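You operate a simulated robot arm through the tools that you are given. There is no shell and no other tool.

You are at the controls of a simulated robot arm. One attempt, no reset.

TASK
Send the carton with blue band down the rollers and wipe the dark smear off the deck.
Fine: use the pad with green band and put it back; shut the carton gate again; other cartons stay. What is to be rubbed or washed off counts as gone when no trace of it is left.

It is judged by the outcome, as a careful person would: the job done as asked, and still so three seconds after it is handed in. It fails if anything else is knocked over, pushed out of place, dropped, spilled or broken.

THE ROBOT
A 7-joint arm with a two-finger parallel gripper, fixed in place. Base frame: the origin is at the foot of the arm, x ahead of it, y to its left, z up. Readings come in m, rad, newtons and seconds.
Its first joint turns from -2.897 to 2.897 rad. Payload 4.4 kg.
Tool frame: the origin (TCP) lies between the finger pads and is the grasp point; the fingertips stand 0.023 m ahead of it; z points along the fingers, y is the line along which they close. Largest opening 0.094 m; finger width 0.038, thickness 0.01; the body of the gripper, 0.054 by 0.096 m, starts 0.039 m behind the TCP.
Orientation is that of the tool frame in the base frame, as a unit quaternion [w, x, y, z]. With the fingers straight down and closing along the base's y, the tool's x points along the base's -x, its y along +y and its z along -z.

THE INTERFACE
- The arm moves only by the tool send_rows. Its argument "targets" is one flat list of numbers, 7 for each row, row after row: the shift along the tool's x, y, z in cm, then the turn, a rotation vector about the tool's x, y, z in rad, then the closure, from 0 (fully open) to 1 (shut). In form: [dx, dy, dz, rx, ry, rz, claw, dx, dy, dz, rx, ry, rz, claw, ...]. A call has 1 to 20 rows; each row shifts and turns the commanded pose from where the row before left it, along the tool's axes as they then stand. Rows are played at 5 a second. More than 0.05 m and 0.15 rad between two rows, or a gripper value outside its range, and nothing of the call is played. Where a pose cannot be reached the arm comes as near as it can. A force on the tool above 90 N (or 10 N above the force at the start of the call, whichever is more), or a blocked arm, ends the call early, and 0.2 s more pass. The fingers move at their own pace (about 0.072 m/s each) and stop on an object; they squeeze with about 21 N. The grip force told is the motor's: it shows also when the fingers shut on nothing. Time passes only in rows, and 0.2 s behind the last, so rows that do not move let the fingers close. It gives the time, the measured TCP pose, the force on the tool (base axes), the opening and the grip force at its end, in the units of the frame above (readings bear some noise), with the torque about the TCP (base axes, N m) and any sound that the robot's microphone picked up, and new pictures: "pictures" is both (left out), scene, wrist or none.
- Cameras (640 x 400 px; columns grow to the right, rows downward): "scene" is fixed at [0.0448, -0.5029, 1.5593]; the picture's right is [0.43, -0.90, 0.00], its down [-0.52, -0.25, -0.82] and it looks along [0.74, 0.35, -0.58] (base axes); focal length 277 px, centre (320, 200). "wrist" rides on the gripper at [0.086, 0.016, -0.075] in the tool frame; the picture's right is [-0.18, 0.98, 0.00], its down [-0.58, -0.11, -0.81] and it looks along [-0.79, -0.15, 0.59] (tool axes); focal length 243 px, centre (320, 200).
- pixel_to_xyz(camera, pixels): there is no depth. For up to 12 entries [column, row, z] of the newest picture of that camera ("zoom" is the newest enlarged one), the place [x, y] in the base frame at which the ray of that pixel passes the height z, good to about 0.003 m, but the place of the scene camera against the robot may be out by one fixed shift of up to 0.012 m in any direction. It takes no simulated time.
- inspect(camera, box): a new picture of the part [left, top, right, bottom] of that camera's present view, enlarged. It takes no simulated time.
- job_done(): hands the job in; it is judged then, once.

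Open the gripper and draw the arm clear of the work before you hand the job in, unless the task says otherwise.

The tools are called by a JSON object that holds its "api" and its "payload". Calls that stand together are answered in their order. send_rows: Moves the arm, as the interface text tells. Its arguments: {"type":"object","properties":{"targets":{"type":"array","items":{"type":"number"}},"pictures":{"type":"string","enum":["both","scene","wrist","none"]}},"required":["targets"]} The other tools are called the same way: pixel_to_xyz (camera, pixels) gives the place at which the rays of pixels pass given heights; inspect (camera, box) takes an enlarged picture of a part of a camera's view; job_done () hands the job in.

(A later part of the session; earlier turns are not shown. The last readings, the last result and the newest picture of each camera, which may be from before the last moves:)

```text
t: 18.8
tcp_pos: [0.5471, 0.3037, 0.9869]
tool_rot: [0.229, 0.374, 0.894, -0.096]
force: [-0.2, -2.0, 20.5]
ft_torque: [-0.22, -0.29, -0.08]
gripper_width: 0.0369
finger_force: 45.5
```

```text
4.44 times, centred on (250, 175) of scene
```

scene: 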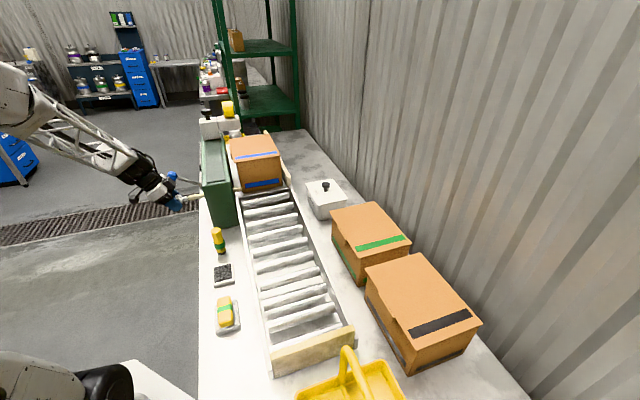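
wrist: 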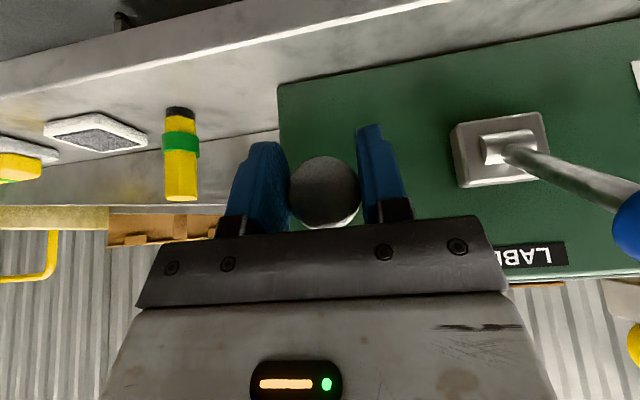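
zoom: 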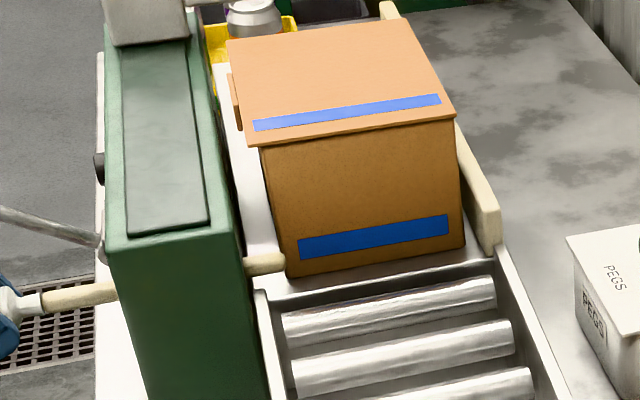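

The bar is still about 3 cm into the carton's path (zoom (265,263)), and the carton stays put so far. I pull on.

{"api": "send_rows", "payload": {"targets": [0.878, 0, -0.479, 0, 0, 0, 1, 0.878, 0, -0.479, 0, 0, 0, 1]}}

{"api": "inspect", "payload": {"camera": "scene", "box": [180, 130, 320, 220]}}

```text
t: 19.4
tcp_pos: [0.5326, 0.3176, 0.9877]
tool_rot: [0.228, 0.373, 0.894, -0.096]
force: [1.0, -0.4, 27.8]
ft_torque: [-0.51, -0.46, -0.2]
gripper_width: 0.0372
finger_force: 45.1
```

scene: 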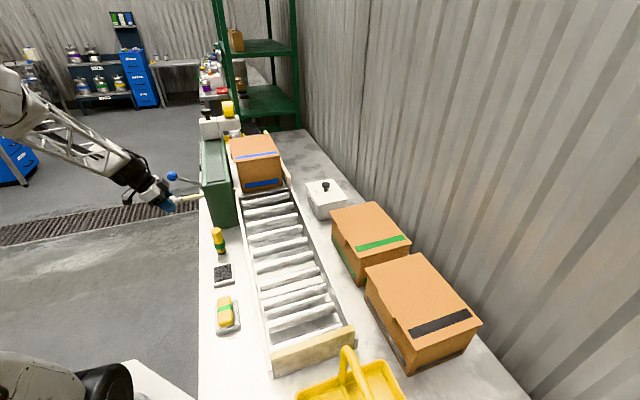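
wrist: 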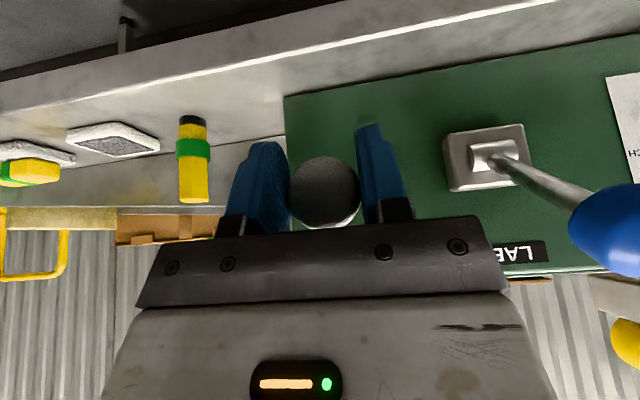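

```text
4.44 times, centred on (250, 175) of scene
```

zoom: 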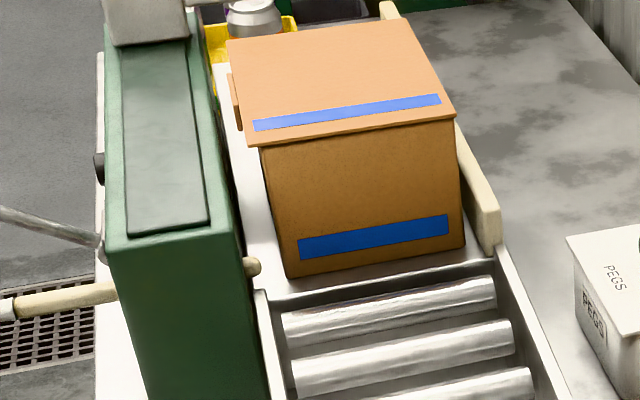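

Only the bar's tip (zoom (253,267)) is left in view. I pull another 1.5 cm, easing 2 mm up to relieve the vertical load.

{"api": "send_rows", "payload": {"targets": [0.34, 0, -0.42, 0, 0, 0, 1, 0.439, 0, -0.24, 0, 0, 0, 1, 0.439, 0, -0.24, 0, 0, 0, 1]}}

{"api": "inspect", "payload": {"camera": "scene", "box": [180, 130, 320, 220]}}

```text
t: 20.2
tcp_pos: [0.5224, 0.3283, 0.9872]
tool_rot: [0.228, 0.373, 0.894, -0.096]
force: [27.8, 26.4, -20.0]
ft_torque: [0.29, 0.45, 0.63]
gripper_width: 0.0372
finger_force: 44.7
```

scene: 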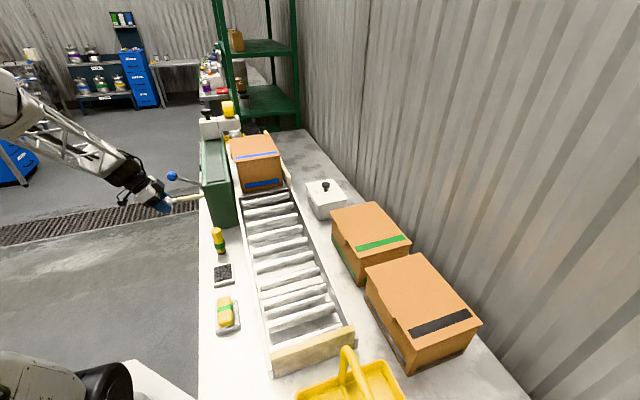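
wrist: 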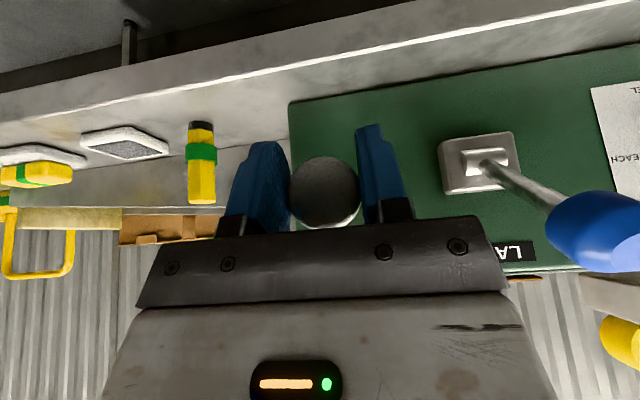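

```text
4.44 times, centred on (250, 175) of scene
```

zoom: 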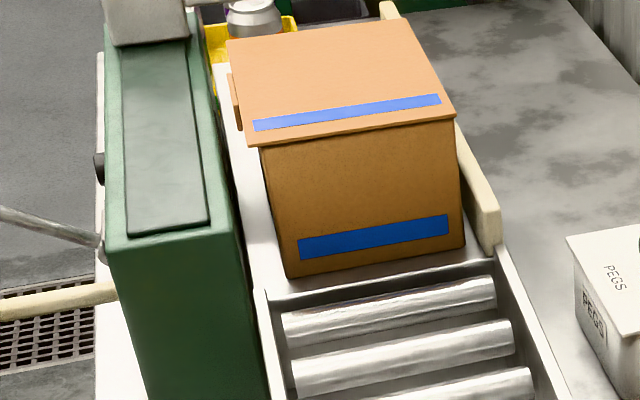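

The bar is fully drawn in and the carton stands still, so it will need a push. I let go of the knob and back the tool away along its own axis.

{"api": "send_rows", "payload": {"targets": [0, 0, 0, 0, 0, 0, 0.5, 0, 0, 0, 0, 0, 0, 0, 0, 0, 0, 0, 0, 0, 0, 0, 0, -4, 0, 0, 0, 0, 0, 0, -4, 0, 0, 0, 0, 0, 0, -4, 0, 0, 0, 0, 0, 0, -4, 0, 0, 0, 0]}}

{"api": "inspect", "payload": {"camera": "scene", "box": [160, 110, 320, 210]}}

```text
t: 21.8
tcp_pos: [0.4687, 0.3827, 1.1315]
tool_rot: [0.229, 0.374, 0.894, -0.094]
force: [-0.2, 0.1, 0.2]
ft_torque: [-0.01, 0.01, 0.0]
gripper_width: 0.0939
finger_force: 0.1
```

scene: 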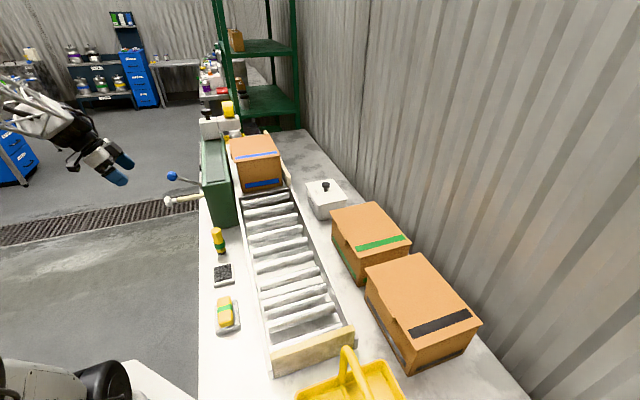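
wrist: 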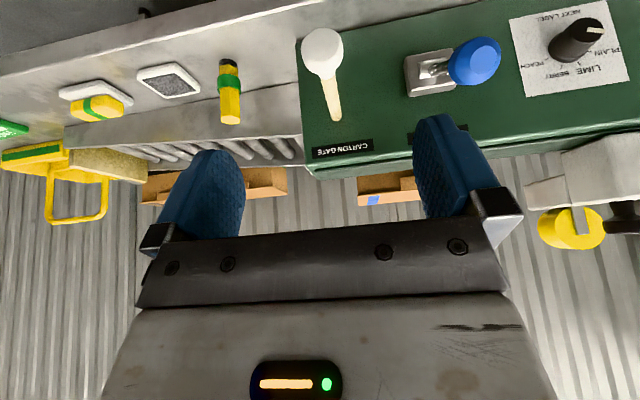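

```text
4.00 times, centred on (240, 160) of scene
```

zoom: 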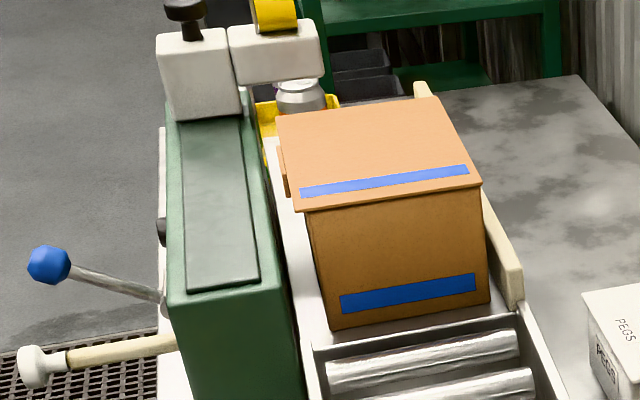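

The bar stays drawn out. I go up and over to look at the carton from above and see what is behind it.

{"api": "send_rows", "payload": {"targets": [0, 0, -3, 0, 0.125, 0, 0, 0, 0, -3, 0, 0.125, 0, 0, 0, 0, -3, 0, 0.125, 0, 0, 0, 0, -3, 0, 0.125, 0, 0, 0, 0, -3, 0, 0, -0.132, 0, 0, 0, -3, 0, 0, -0.132, 0, 0, 0, -3, 0, 0, -0.132, 0, 0, 0, -3, 0, 0, -0.132, 0, 0, 0, -2, 0, 0, -0.132, 0, 0, 0, 0, 0, 0, -0.132, 0, -4.1, -1.8, 0, 0, 0, 0, 0, -4.1, -1.8, 0, 0, 0, 0, 0, -4.1, -1.8, 0, 0, 0, 0, 0, -4.1, -1.8, 0, 0, 0, 0, 0, -4.1, -1.8, 0, 0, 0, 0, 0, -4.1, -1.8, 0, 0, 0, 0, 0]}}

{"api": "inspect", "payload": {"camera": "wrist", "box": [200, 0, 520, 200]}}

```text
t: 25.2
tcp_pos: [0.6895, 0.3002, 1.3803]
tool_rot: [0.0, 0.0, 1.0, 0.0]
force: [-0.2, -0.2, -0.9]
ft_torque: [0.0, 0.01, -0.01]
gripper_width: 0.0942
finger_force: 0.1
```

scene: 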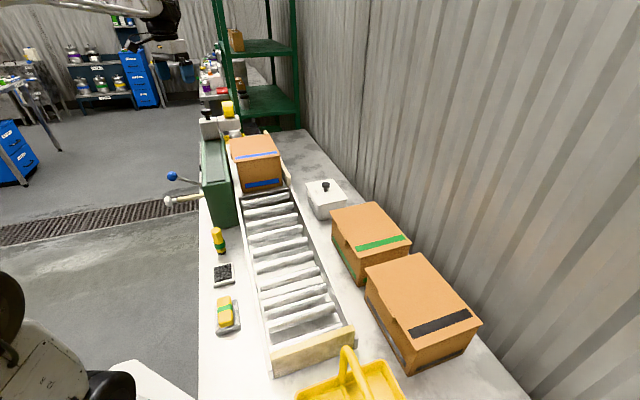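
wrist: 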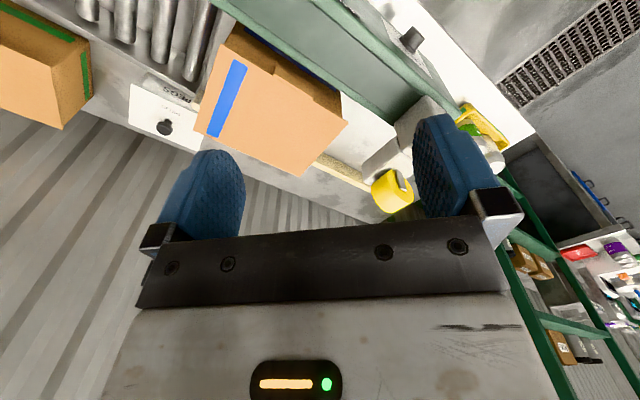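

```text
2.00 times, centred on (360, 100) of wrist
```

zoom: 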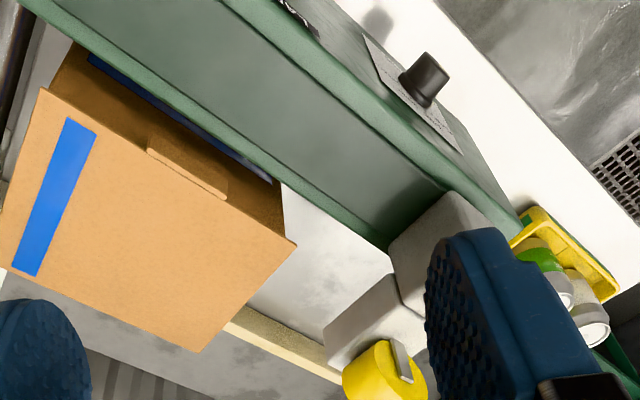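

Behind the carton is free deck (wrist around (355,125)) up to the white label head (365,180). I get the carton's corners and the free space.

{"api": "pixel_to_xyz", "payload": {"camera": "wrist", "pixels": [[348.5, 121.5, 1.09], [295, 175, 1.09], [222.5, 44, 1.09], [202, 132, 1.09], [395, 140, 1.1], [362, 170, 1.1], [342, 92, 0.92], [385, 130, 0.92], [325, 152, 0.93], [405, 210, 1.1], [392, 124, 1.06], [310, 42, 1.06]]}}

{"api": "pixel_to_xyz", "payload": {"camera": "scene", "pixels": [[230, 139, 1.09], [268, 134, 1.09], [233.5, 163, 1.09], [280, 156, 1.09], [243, 191, 0.92], [282, 186, 0.92], [243, 191, 0.9], [282, 186, 0.9], [245, 176, 0.95]]}}

```text
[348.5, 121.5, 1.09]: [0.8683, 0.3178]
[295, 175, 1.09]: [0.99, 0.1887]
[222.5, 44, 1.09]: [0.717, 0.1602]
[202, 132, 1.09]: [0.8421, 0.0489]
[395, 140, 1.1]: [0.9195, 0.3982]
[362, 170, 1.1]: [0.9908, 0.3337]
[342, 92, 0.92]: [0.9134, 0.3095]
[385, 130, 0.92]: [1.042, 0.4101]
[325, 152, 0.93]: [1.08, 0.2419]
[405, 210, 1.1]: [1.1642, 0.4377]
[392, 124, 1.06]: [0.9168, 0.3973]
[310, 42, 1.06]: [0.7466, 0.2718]
```

```text
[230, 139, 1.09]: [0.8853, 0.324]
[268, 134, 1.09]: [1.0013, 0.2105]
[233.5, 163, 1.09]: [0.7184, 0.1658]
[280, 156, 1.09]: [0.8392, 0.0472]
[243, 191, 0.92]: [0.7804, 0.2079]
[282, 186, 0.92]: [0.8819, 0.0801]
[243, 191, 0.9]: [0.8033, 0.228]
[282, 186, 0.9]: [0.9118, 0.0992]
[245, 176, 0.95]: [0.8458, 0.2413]
```

The carton's top corners are (0.717,0.160), (0.842,0.049), (0.990,0.189), (0.868,0.318): 17 cm wide, 22 cm long, top at about 1.09. I need the height of the white label head and yellow roll behind it, so I tip the camera up to see them.

{"api": "send_rows", "payload": {"targets": [0, 0, 0, 0, -0.13, 0, 0, 0, 0, 0, 0, -0.13, 0, 0, 0, 0, 0, 0, -0.13, 0, 0]}}

{"api": "inspect", "payload": {"camera": "wrist", "box": [220, 0, 460, 150]}}

{"api": "inspect", "payload": {"camera": "scene", "box": [190, 90, 290, 152]}}

```text
t: 26.0
tcp_pos: [0.6891, 0.3, 1.3824]
tool_rot: [0.195, 0.0, 0.981, 0.0]
force: [0.2, 1.2, -0.5]
ft_torque: [0.03, 0.0, -0.03]
gripper_width: 0.0938
finger_force: 0.1
```

scene: 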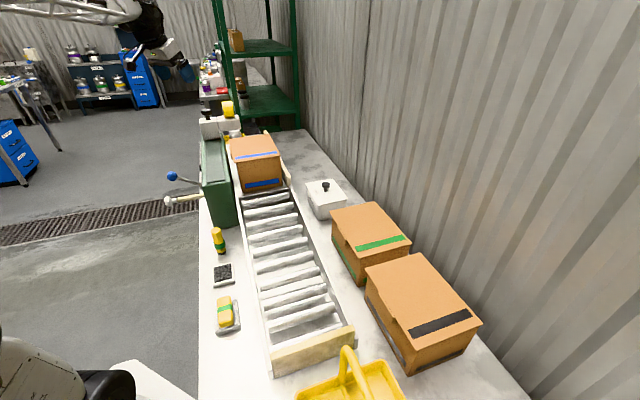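
wrist: 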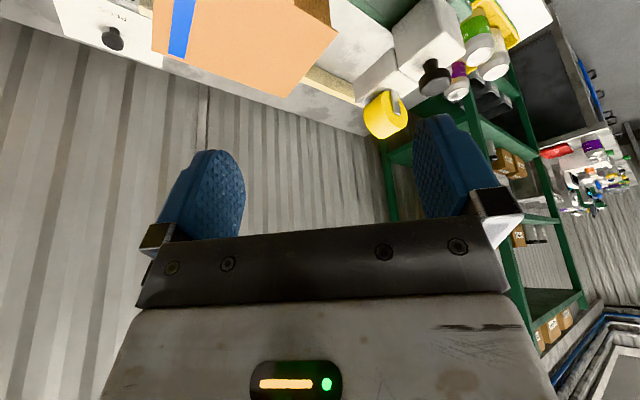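

```text
2.67 times, centred on (340, 75) of wrist
```

zoom: 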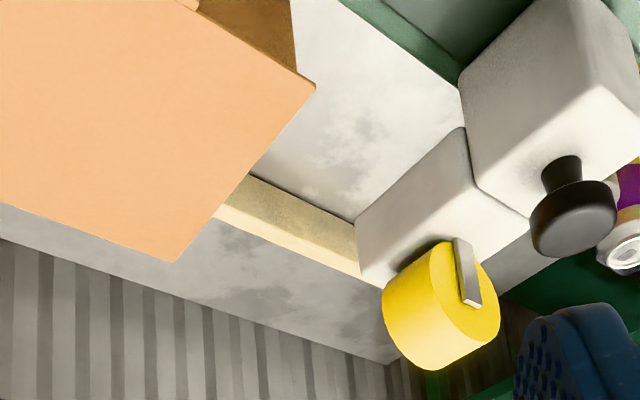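

```text
6.40 times, centred on (240, 121) of scene
```

zoom: 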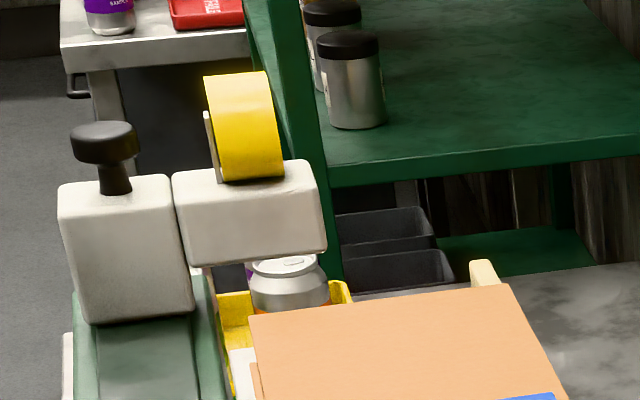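

I cross the rays for the label head's front corners: bottom right wrist (353,82.5)/scene (240.8,128.8) and top right wrist (355.7,105)/scene (238.4,115.5), and the roll.

{"api": "pixel_to_xyz", "payload": {"camera": "wrist", "pixels": [[353.1, 82.5, 1.1], [353.1, 82.5, 1.2], [355.7, 105, 1.1], [355.7, 105, 1.2], [393.6, 48, 1.1], [393.6, 48, 1.2], [375, 96, 1.1], [375, 96, 1.2], [336, 33, 1.09], [287, 98, 1.09], [387, 140, 1.2], [387, 140, 1.3]]}}

{"api": "pixel_to_xyz", "payload": {"camera": "scene", "pixels": [[240.8, 128.8, 1.1], [240.8, 128.8, 1.2], [238.4, 115.5, 1.1], [238.4, 115.5, 1.2], [219.7, 131.5, 1.1], [219.7, 131.5, 1.2], [216.9, 117.6, 1.1], [216.9, 117.6, 1.2], [226, 118, 1.2], [226, 101.5, 1.2], [226, 101.5, 1.3]]}}

```text
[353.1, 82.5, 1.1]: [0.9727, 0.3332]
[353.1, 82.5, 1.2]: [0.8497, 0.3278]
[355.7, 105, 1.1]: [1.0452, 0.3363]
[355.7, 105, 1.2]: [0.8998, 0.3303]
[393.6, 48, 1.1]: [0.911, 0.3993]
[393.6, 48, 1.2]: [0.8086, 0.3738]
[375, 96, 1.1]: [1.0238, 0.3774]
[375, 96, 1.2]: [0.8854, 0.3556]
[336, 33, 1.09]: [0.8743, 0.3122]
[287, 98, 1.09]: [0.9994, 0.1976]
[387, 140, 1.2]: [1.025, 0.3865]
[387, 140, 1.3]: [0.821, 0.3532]
```

```text
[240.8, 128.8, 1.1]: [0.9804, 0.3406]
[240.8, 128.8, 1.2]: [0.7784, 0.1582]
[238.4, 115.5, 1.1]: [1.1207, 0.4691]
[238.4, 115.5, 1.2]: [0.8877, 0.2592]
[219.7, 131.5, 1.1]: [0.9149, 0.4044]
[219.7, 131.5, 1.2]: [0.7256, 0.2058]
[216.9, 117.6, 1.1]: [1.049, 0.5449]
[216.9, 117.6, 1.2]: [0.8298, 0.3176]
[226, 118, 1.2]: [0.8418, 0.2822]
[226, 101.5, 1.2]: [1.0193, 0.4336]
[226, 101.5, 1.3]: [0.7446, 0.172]
```

The label head's front is about 8 cm behind the carton, between z 1.10 and 1.17, and covers only the left part; so closed fingers fit behind the carton's back edge near (0.915,0.298). I straighten the tool, turn it so y runs along the rollers, close the fingers and move above that place.

{"api": "send_rows", "payload": {"targets": [0, 0, 0, 0, 0.13, 0, 0, 0, 0, 0, 0, 0.13, 0, 0, 0, 0, 0, 0, 0.13, 0, 1, 0, 0, 0, 0, 0, 0.128, 1, 0, 0, 0, 0, 0, 0.128, 1, 0, 0, 0, 0, 0, 0.128, 1, 0, 0, 0, 0, 0, 0.128, 1, 0, 0, 0, 0, 0, 0.128, 1, 0, 0, 0, 0, 0, 0.128, 1, -3.3, 3.09, 0, 0, 0, 0, 1, -3.3, 3.09, 0, 0, 0, 0, 1, -3.3, 3.09, 0, 0, 0, 0, 1]}}

```text
t: 28.6
tcp_pos: [0.8257, 0.2979, 1.3814]
tool_rot: [0.001, 0.375, 0.927, 0.001]
force: [0.6, -1.0, 1.0]
ft_torque: [0.02, -0.01, -0.02]
gripper_width: 0.0
finger_force: 20.8
```

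scene: 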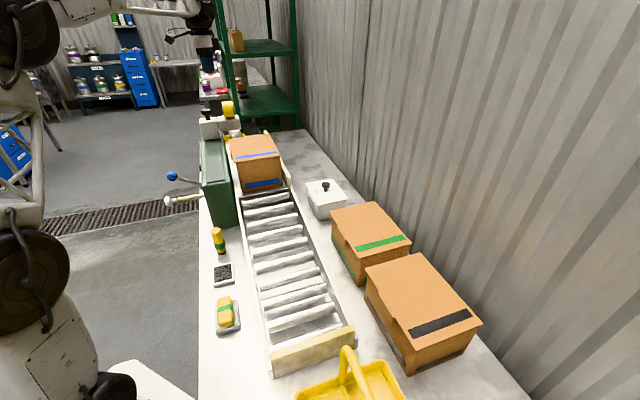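
wrist: 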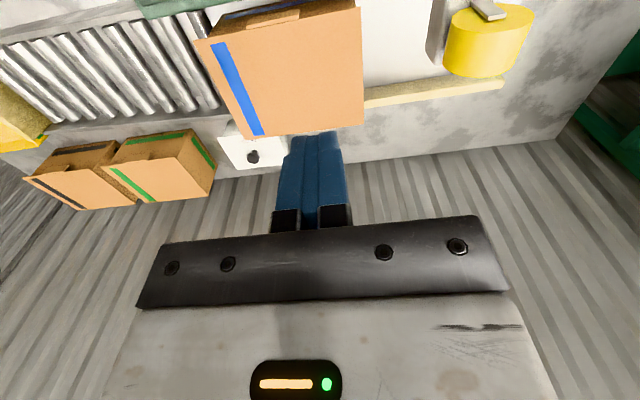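

With the fingers closed I can see the carton's back edge (col 360) and the label head/roll right of it (col 430+). I read off these positions.

{"api": "pixel_to_xyz", "payload": {"camera": "wrist", "pixels": [[358, 8, 1.09], [363, 127, 1.09], [248, 137, 1.09], [198, 40, 1.09], [428, 60, 1.1], [436, 10, 1.1], [445, 60, 1.17], [450, 15, 1.25], [445, 65, 1.25], [480, 76, 1.25], [390, 85, 0.96]]}}

{"api": "inspect", "payload": {"camera": "wrist", "box": [340, 0, 560, 130]}}

```text
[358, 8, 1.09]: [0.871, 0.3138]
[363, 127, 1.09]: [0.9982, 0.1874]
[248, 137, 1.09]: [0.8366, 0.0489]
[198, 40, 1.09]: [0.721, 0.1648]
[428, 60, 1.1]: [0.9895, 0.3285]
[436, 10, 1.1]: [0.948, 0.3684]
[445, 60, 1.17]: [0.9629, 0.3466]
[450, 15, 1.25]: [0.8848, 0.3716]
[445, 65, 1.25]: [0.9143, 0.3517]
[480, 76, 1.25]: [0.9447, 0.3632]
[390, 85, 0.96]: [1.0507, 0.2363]
```

```text
2.91 times, centred on (450, 65) of wrist
```

zoom: 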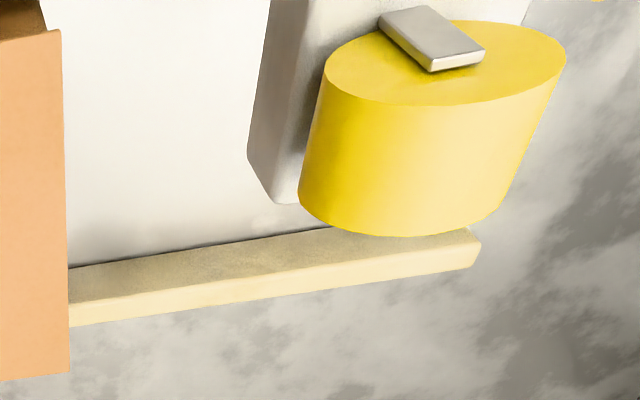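

I tilt the tool 0.2 rad so the fingertips lead upstream (body leaning over the carton, away from the label head) and come down to z 1.20 above a spot just behind the carton, at about (0.935,0.286).

{"api": "send_rows", "payload": {"targets": [0, 0, 0, -0.1, 0, 0, 1, 0, 0, 0, -0.1, 0, 0, 1, -1.714, 0.628, 3.8, 0, 0, 0, 1, -1.714, 0.628, 3.8, 0, 0, 0, 1, -1.714, 0.628, 3.8, 0, 0, 0, 1, -1.714, 0.628, 3.8, 0, 0, 0, 1, -1.714, 0.628, 3.8, 0, 0, 0, 1]}}

{"api": "inspect", "payload": {"camera": "wrist", "box": [220, 0, 540, 200]}}

```text
t: 30.2
tcp_pos: [0.9337, 0.2882, 1.2031]
tool_rot: [0.038, 0.372, 0.923, 0.094]
force: [0.0, 0.0, 1.6]
ft_torque: [-0.04, 0.0, 0.0]
gripper_width: 0.0
finger_force: 21.0
```

scene: 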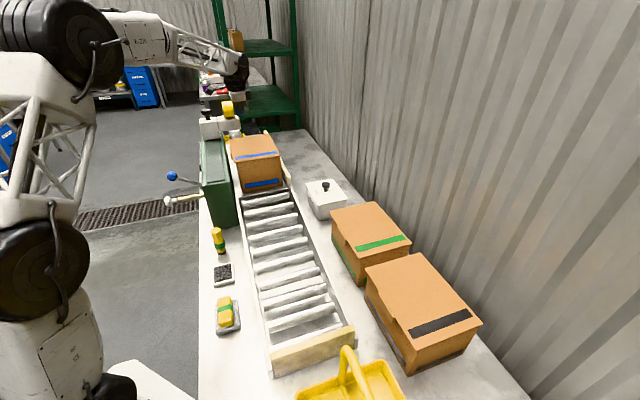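
wrist: 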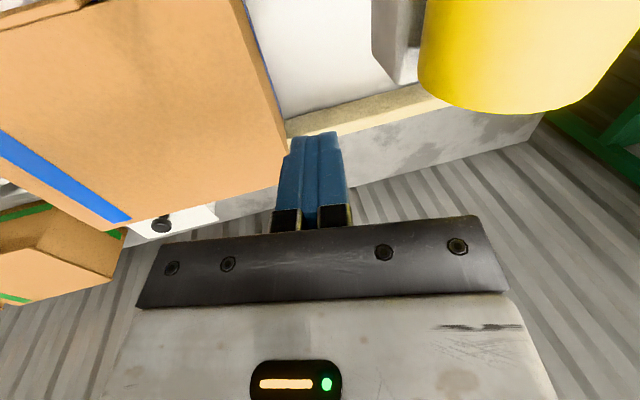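

```text
2.00 times, centred on (380, 100) of wrist
```

zoom: 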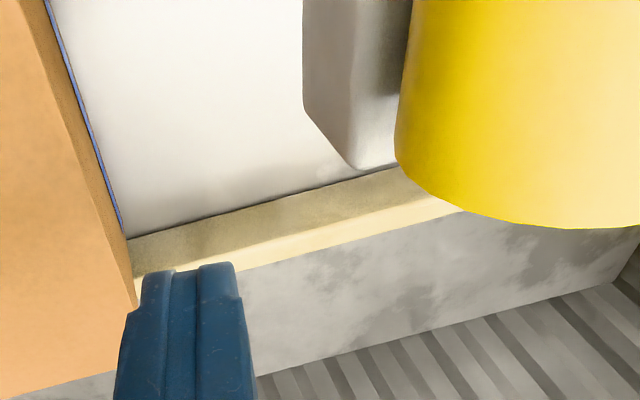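

The pose was reached. I check the carton's back edge (wrist (243,5)–(287,150)) and the label head corner (395,82) from here before going down.

{"api": "pixel_to_xyz", "payload": {"camera": "wrist", "pixels": [[243, 5, 1.09], [265, 75, 1.09], [287, 151, 1.09], [372, 55, 1.1], [397, 83, 1.1], [420, 80, 1.17], [455, 100, 1.17], [283, 118, 0.96], [330, 100, 0.96]]}}

```text
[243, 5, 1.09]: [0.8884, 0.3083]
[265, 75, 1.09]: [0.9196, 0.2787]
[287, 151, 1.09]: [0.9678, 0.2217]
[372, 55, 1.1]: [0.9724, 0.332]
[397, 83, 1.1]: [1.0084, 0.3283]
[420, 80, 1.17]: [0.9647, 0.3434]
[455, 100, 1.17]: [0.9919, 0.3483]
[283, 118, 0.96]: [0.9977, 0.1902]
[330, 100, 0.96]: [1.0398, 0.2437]
```

The back edge runs at about 1–2 cm from the finger faces and the label head clears the body by about 1.5 cm. I go straight down, first 10 cm, nudging 4 mm upstream.

{"api": "send_rows", "payload": {"targets": [0, -0.1, 3.4, 0, 0, 0, 1, 0, -0.65, 3.3, 0, 0, 0, 1, 0, -0.65, 3.3, 0, 0, 0, 1]}}

{"api": "inspect", "payload": {"camera": "wrist", "box": [200, 0, 520, 200]}}

{"api": "inspect", "payload": {"camera": "scene", "box": [190, 90, 320, 172]}}

```text
t: 31.0
tcp_pos: [0.9388, 0.2937, 1.1038]
tool_rot: [0.037, 0.372, 0.923, 0.092]
force: [-0.3, 0.1, 1.0]
ft_torque: [0.05, 0.0, 0.04]
gripper_width: 0.0
finger_force: 21.2
```

scene: 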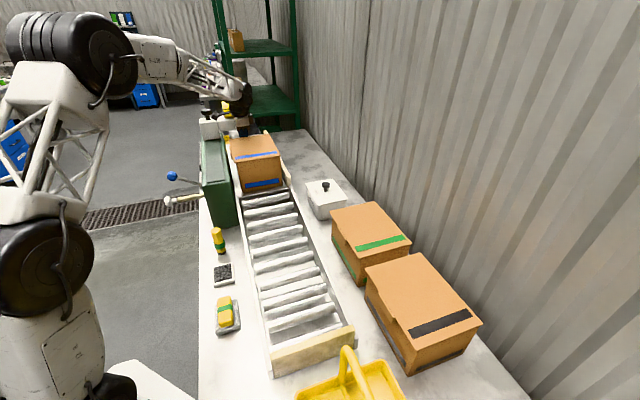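
wrist: 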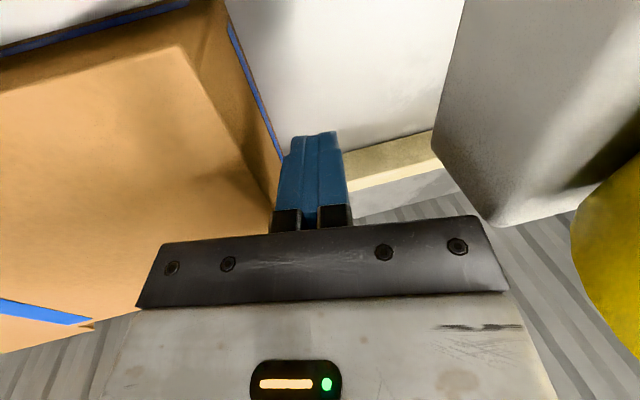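

```text
2.00 times, centred on (360, 100) of wrist
```

zoom: 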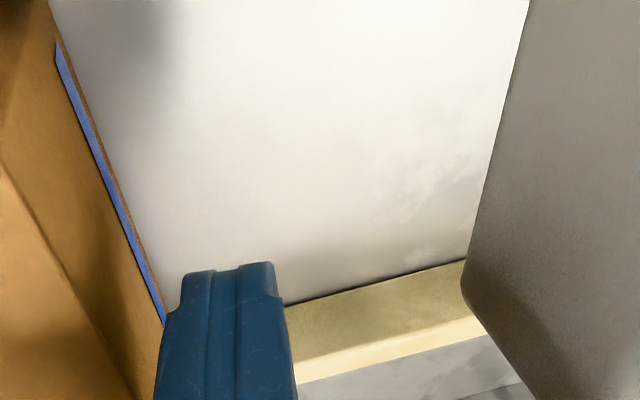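

```text
4.88 times, centred on (255, 131) of scene
```

zoom: 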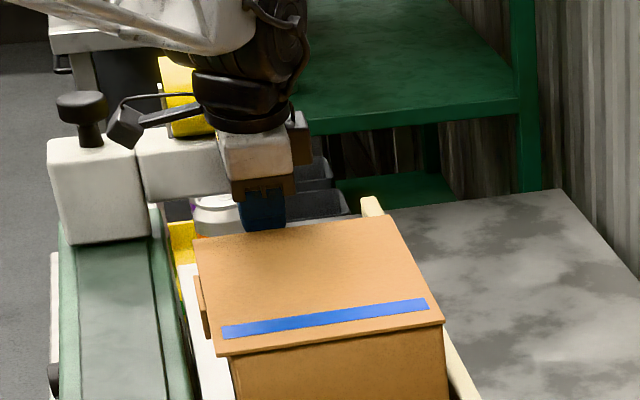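

The fingers are behind the carton and nothing is touched. I go down the last 3.6 cm.

{"api": "send_rows", "payload": {"targets": [0, -0.36, 1.77, 0, 0, 0, 1, 0, -0.36, 1.77, 0, 0, 0, 1]}}

```text
t: 31.6
tcp_pos: [0.9375, 0.2934, 1.0659]
tool_rot: [0.037, 0.373, 0.922, 0.092]
force: [0.9, 1.2, -1.0]
ft_torque: [0.0, 0.03, 0.04]
gripper_width: 0.0002
finger_force: 21.0
```

scene: 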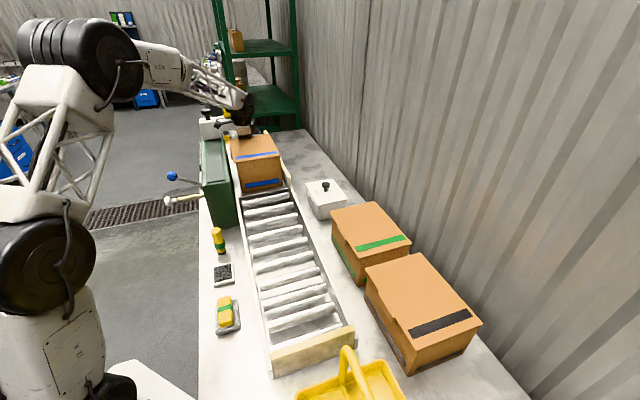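
wrist: 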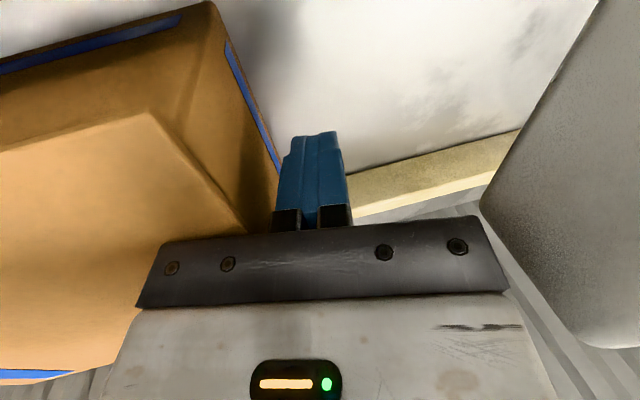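

Now I push slowly downstream (-x,-y), 4 cm first, watching force and carton.

{"api": "send_rows", "payload": {"targets": [0, -0.98, -0.199, 0, 0, 0, 1, 0, -0.98, -0.199, 0, 0, 0, 1, 0, -0.98, -0.199, 0, 0, 0, 1, 0, -0.98, -0.199, 0, 0, 0, 1]}}

```text
t: 32.6
tcp_pos: [0.911, 0.2647, 1.0663]
tool_rot: [0.038, 0.372, 0.923, 0.093]
force: [1.9, 1.8, 4.8]
ft_torque: [-0.32, 0.23, 0.01]
gripper_width: 0.0
finger_force: 21.0
```

scene: 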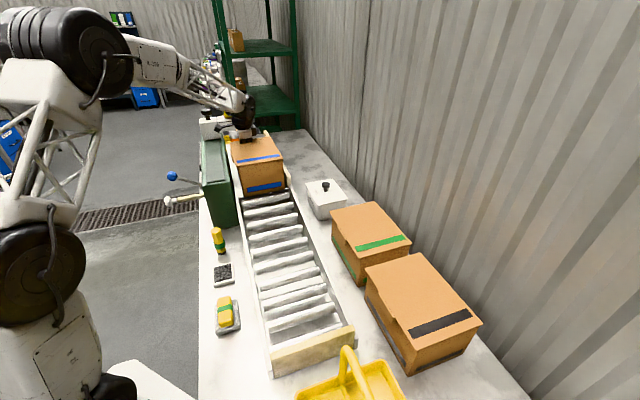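
wrist: 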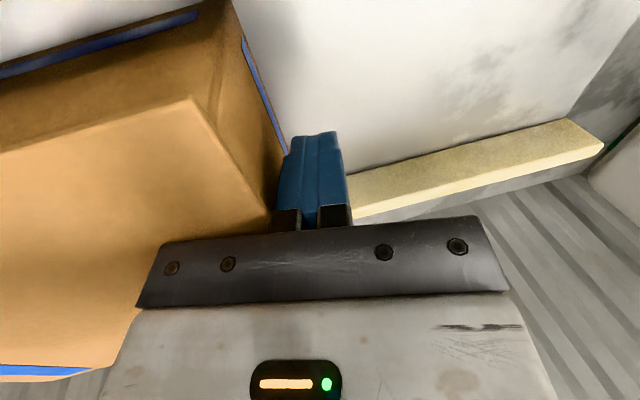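

The carton slides easily (about 3 N). I push on another 6 cm.

{"api": "send_rows", "payload": {"targets": [0, -0.98, -0.199, 0, 0, 0, 1, 0, -0.98, -0.199, 0, 0, 0, 1, 0, -0.98, -0.199, 0, 0, 0, 1, 0, -0.98, -0.199, 0, 0, 0, 1, 0, -0.98, -0.199, 0, 0, 0, 1, 0, -0.98, -0.199, 0, 0, 0, 1]}}

{"api": "inspect", "payload": {"camera": "scene", "box": [190, 110, 330, 198]}}

```text
t: 34.0
tcp_pos: [0.8694, 0.2207, 1.0658]
tool_rot: [0.038, 0.373, 0.922, 0.093]
force: [1.8, 2.6, 4.4]
ft_torque: [-0.23, 0.15, 0.01]
gripper_width: 0.0001
finger_force: 20.9
```

scene: 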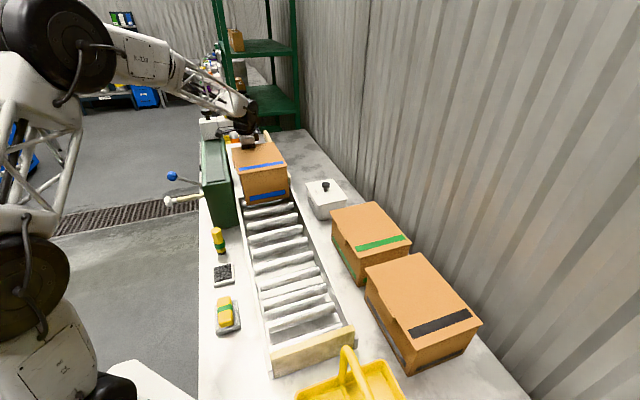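
wrist: 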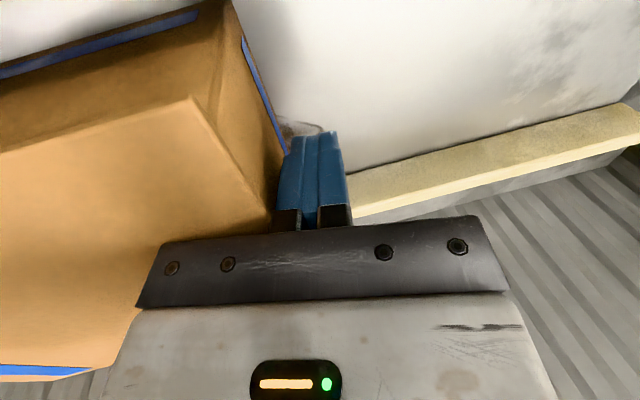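

```text
4.55 times, centred on (260, 154) of scene
```

zoom: 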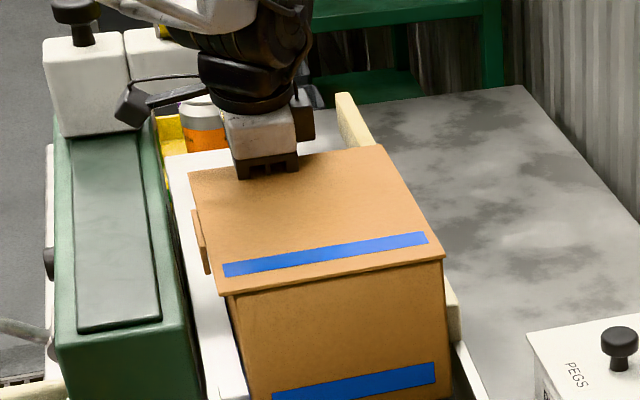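

There is a grey mark appearing at wrist (300,127) where the carton stood – likely the smear. I enlarge it and go on pushing.

{"api": "inspect", "payload": {"camera": "wrist", "box": [240, 90, 400, 190]}}

{"api": "send_rows", "payload": {"targets": [0, -0.98, -0.199, 0, 0, 0, 1, 0, -0.98, -0.199, 0, 0, 0, 1, 0, -0.98, -0.199, 0, 0, 0, 1, 0, -0.98, -0.199, 0, 0, 0, 1, 0, -0.98, -0.199, 0, 0, 0, 1]}}

```text
4.00 times, centred on (320, 140) of wrist
```

zoom: 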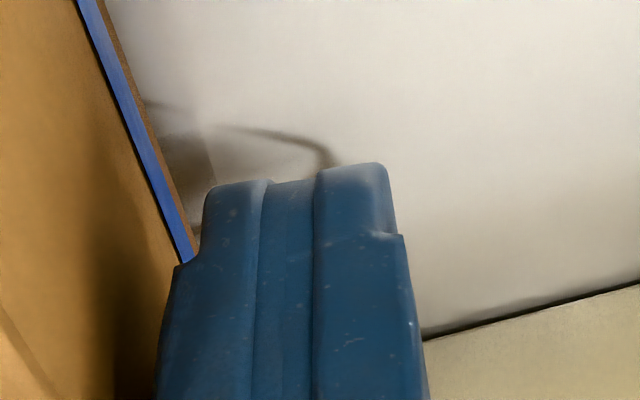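

```text
t: 35.2
tcp_pos: [0.8343, 0.1857, 1.0656]
tool_rot: [0.038, 0.372, 0.923, 0.092]
force: [1.2, 2.3, 3.4]
ft_torque: [-0.2, 0.12, -0.05]
gripper_width: 0.0
finger_force: 21.2
```

scene: 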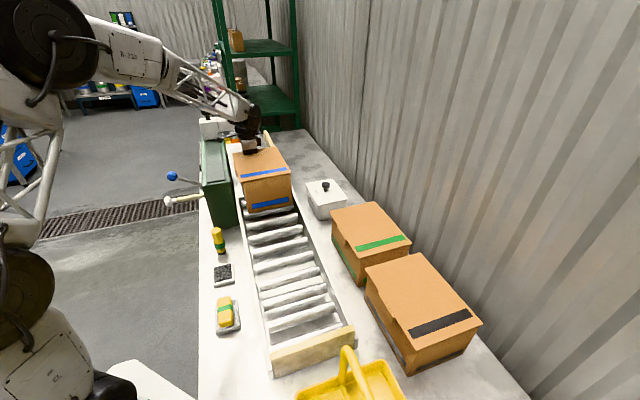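
wrist: 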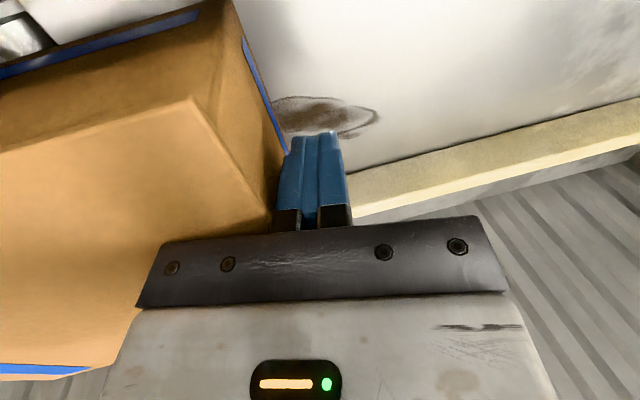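

The smear is indeed on the deck under the carton (wrist (325,112)). I keep pushing until the carton rolls away.

{"api": "send_rows", "payload": {"targets": [0, -0.98, -0.199, 0, 0, 0, 1, 0, -0.98, -0.199, 0, 0, 0, 1, 0, -0.98, -0.199, 0, 0, 0, 1, 0, -0.98, -0.199, 0, 0, 0, 1, 0, -0.98, -0.199, 0, 0, 0, 1]}}

```text
t: 36.4
tcp_pos: [0.7991, 0.1492, 1.0674]
tool_rot: [0.039, 0.372, 0.923, 0.093]
force: [1.7, 0.9, 13.3]
ft_torque: [-0.65, 0.4, 0.04]
gripper_width: 0.0002
finger_force: 21.1
```

scene: 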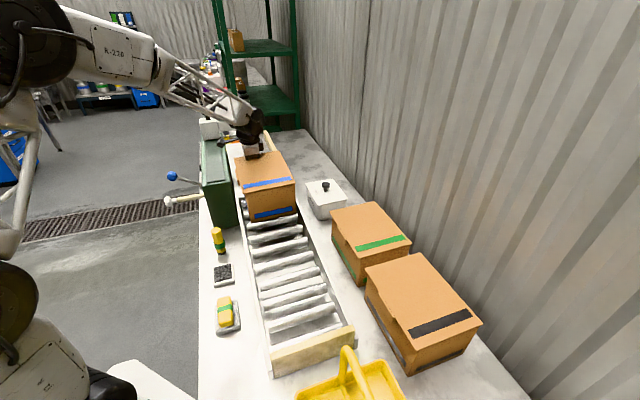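
wrist: 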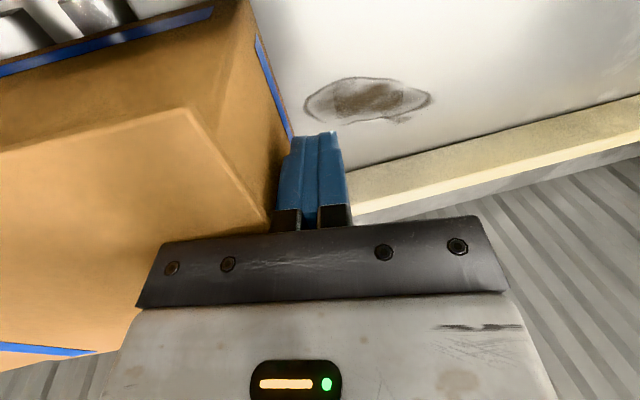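

The whole smear is bare now (wrist (368,100)). The carton's rear is starting to lift as it tips onto the slope (13 N upward), so I raise a centimetre while pushing on.

{"api": "send_rows", "payload": {"targets": [0, 0.1, -0.49, 0, 0, 0, 1, 0, -0.92, -0.49, 0, 0, 0, 1, 0, -0.92, -0.49, 0, 0, 0, 1, 0, -0.98, -0.199, 0, 0, 0, 1]}}

```text
t: 37.4
tcp_pos: [0.7778, 0.1271, 1.0766]
tool_rot: [0.036, 0.371, 0.923, 0.092]
force: [0.0, -0.8, 0.2]
ft_torque: [-0.02, 0.01, -0.01]
gripper_width: 0.0
finger_force: 21.0
```

scene: 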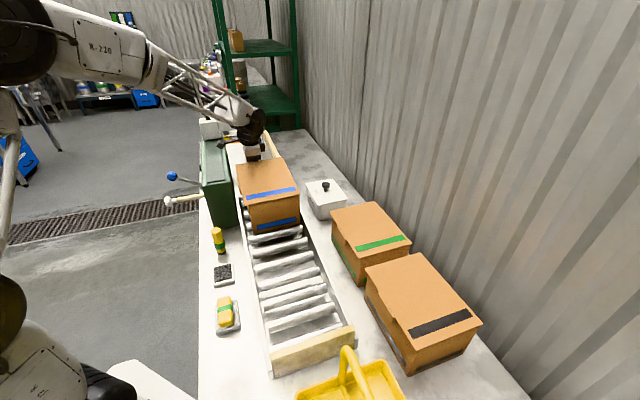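
wrist: 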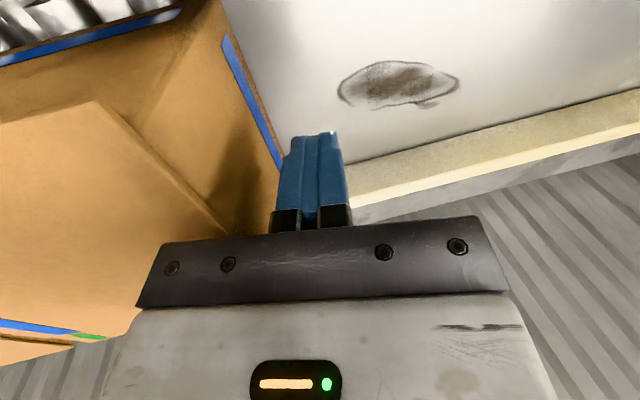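

Contact is lost – the carton seems to be rolling away by itself. I wait a second and look.

{"api": "send_rows", "payload": {"targets": [0, 0, 0, 0, 0, 0, 1, 0, 0, 0, 0, 0, 0, 1, 0, 0, 0, 0, 0, 0, 1, 0, 0, 0, 0, 0, 0, 1, 0, 0, 0, 0, 0, 0, 1]}}

```text
t: 38.6
tcp_pos: [0.7795, 0.1268, 1.0765]
tool_rot: [0.038, 0.373, 0.922, 0.093]
force: [0.6, 0.3, -0.6]
ft_torque: [0.0, 0.02, -0.03]
gripper_width: 0.0
finger_force: 21.0
```

scene: 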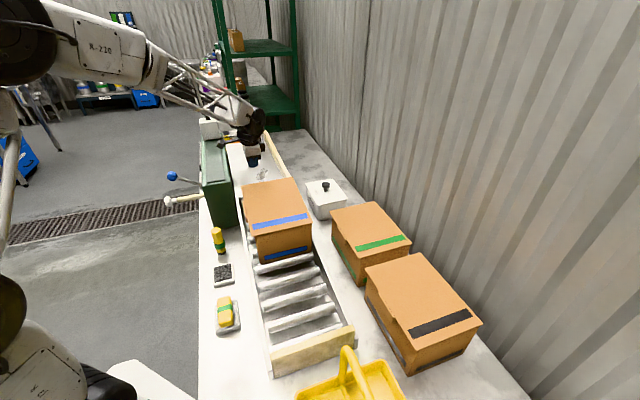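
wrist: 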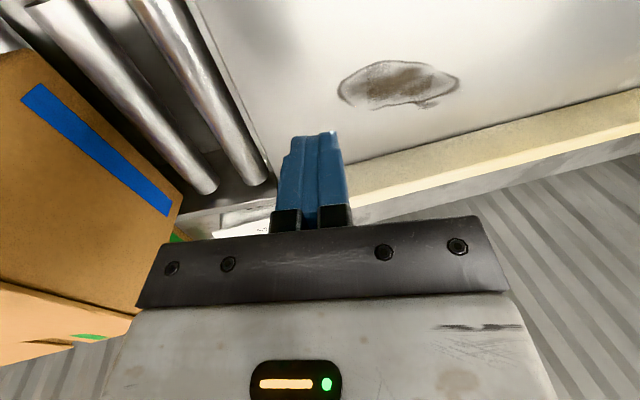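

The carton rolls on its own. I mark the smear's outline (wrist cols 337–460, rows 60–110) and look at it enlarged.

{"api": "inspect", "payload": {"camera": "wrist", "box": [310, 20, 502, 140]}}

{"api": "pixel_to_xyz", "payload": {"camera": "wrist", "pixels": [[337, 93, 0.95], [460, 80, 0.95], [385, 60, 0.95], [420, 110, 0.95], [398, 85, 0.95], [337, 93, 0.97], [460, 80, 0.97], [385, 60, 0.97], [420, 110, 0.97], [215, 50, 0.96], [270, 180, 0.96]]}}

{"api": "pixel_to_xyz", "payload": {"camera": "scene", "pixels": [[262, 175, 0.95], [262, 175, 0.97], [255, 175, 0.95], [270, 170, 0.95]]}}

{"api": "inspect", "payload": {"camera": "scene", "box": [220, 140, 310, 200]}}

```text
3.33 times, centred on (406, 80) of wrist
```

zoom: 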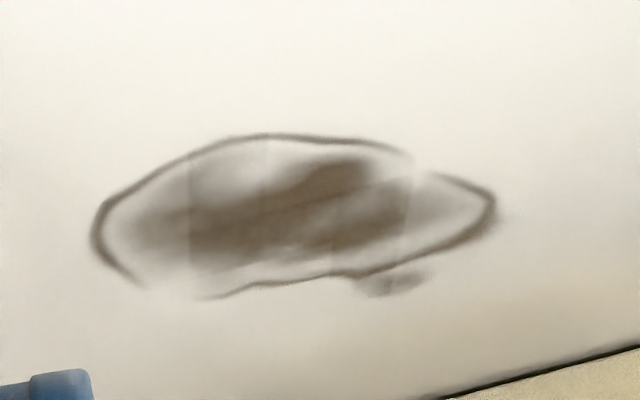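

```text
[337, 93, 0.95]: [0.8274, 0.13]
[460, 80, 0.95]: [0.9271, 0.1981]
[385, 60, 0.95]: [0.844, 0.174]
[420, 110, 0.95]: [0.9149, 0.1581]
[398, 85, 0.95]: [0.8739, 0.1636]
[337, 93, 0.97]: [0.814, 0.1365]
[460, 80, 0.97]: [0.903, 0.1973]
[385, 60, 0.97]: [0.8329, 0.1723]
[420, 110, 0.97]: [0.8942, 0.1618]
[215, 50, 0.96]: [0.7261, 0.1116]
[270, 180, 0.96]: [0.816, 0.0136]
```

```text
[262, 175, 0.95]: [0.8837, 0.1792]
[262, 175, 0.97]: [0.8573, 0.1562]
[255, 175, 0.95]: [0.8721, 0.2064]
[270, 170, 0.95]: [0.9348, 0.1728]
```

```text
6.67 times, centred on (265, 170) of scene
```

zoom: 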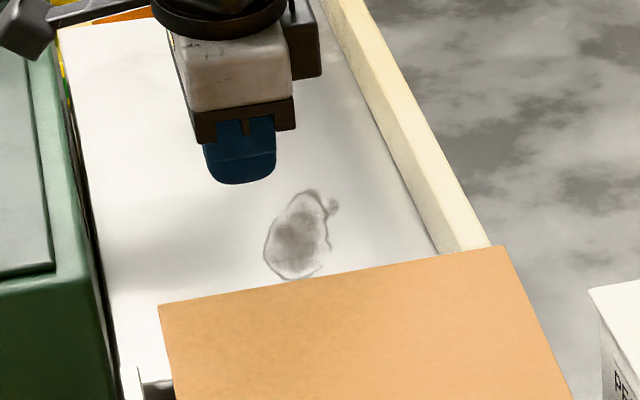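

The smear is about 11×5 cm around (0.866,0.165), deck height about 0.96. I rise straight up and let the carton finish its run.

{"api": "send_rows", "payload": {"targets": [0, 0.6, -2.94, 0, 0, 0, 1, 0, 0.8, -3.92, 0, 0, 0, 1, 0, 0.8, -3.92, 0, 0, 0, 1, 0, 0.8, -3.92, 0, 0, 0, 1, 0, 0, 0, 0.1, 0, 0, 1, 0, 0, 0, 0.1, 0, 0, 1, 0, 0, 0, 0, 0, 0, 1, 0, 0, 0, 0, 0, 0, 1]}}

{"api": "inspect", "payload": {"camera": "scene", "box": [200, 120, 400, 245]}}

```text
t: 40.4
tcp_pos: [0.7782, 0.1286, 1.2266]
tool_rot: [0.0, 0.375, 0.927, 0.0]
force: [0.5, -0.4, 0.5]
ft_torque: [-0.01, 0.01, 0.01]
gripper_width: 0.0
finger_force: 20.9
```

scene: 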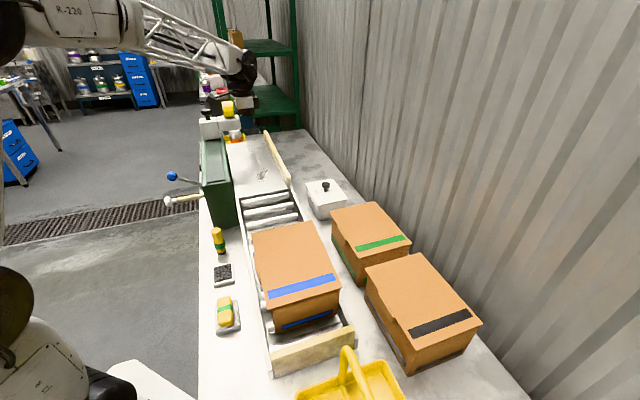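
wrist: 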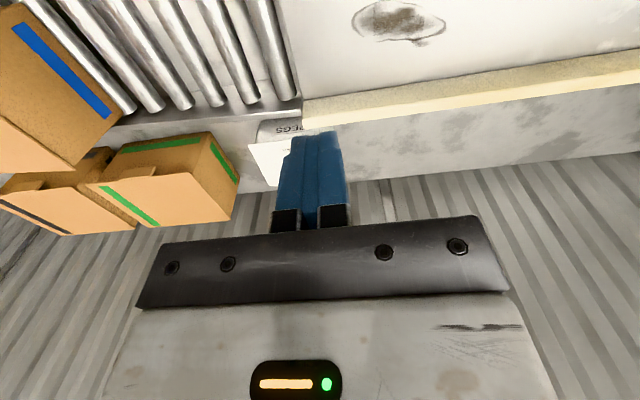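

```text
3.20 times, centred on (300, 182) of scene
```

zoom: 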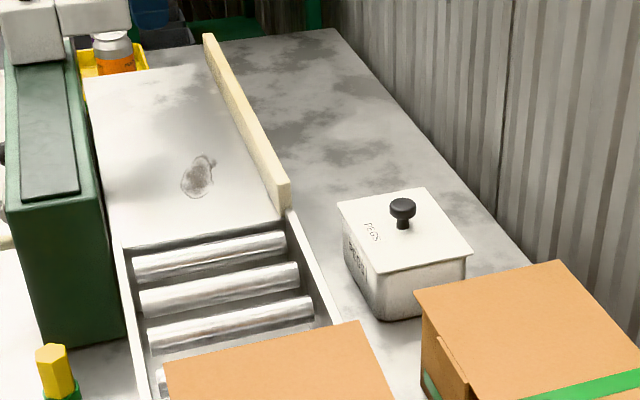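

The carton is almost at the end stop. Next I shut the gate: I go back over the housing to the stand-off pose outside the knob, with the same tilt as before and open fingers.

{"api": "send_rows", "payload": {"targets": [4.42, -0.51, 0, 0, 0, 0.025, 1, 4.42, -0.51, 0, 0, 0, 0, 1, 4.42, -0.51, 0, 0, 0, 0, 1, 4.42, -0.51, 0, 0, 0, 0, 1, 4.42, -0.51, 0, 0, 0, 0, 1, 4.42, -0.51, 0, 0, 0, 0, 1, 4.42, -0.51, 0, 0, 0, 0, 1, 4.42, -0.51, 0, 0, 0, 0, 1, 4.42, -0.51, 0, 0, 0, 0, 0, 0, 0, 0, 0, -0.125, 0, 0, 0, 0, 0, 0, -0.125, 0, 0, 0, 0, 0, 0, -0.125, 0, 0, 0, 0, 0, 0, -0.125, 0, 0, 2.28, 0, 4.17, 0, 0, 0, 0, 2.28, 0, 4.17, 0, 0, 0, 0]}}

```text
t: 43.6
tcp_pos: [0.4659, 0.3778, 1.1326]
tool_rot: [0.229, 0.374, 0.894, -0.096]
force: [-0.1, -0.4, -0.3]
ft_torque: [0.0, 0.03, 0.0]
gripper_width: 0.094
finger_force: 0.0
```

scene: 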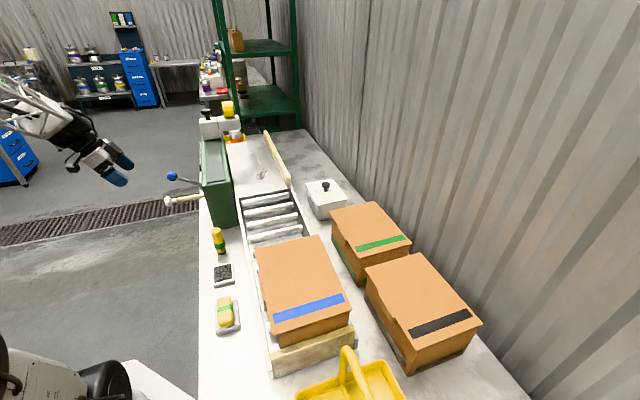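
wrist: 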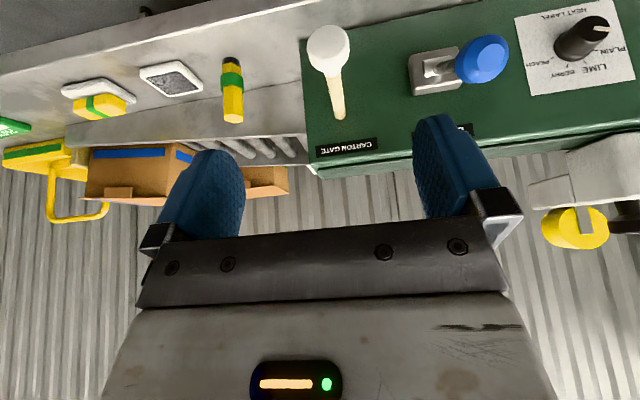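

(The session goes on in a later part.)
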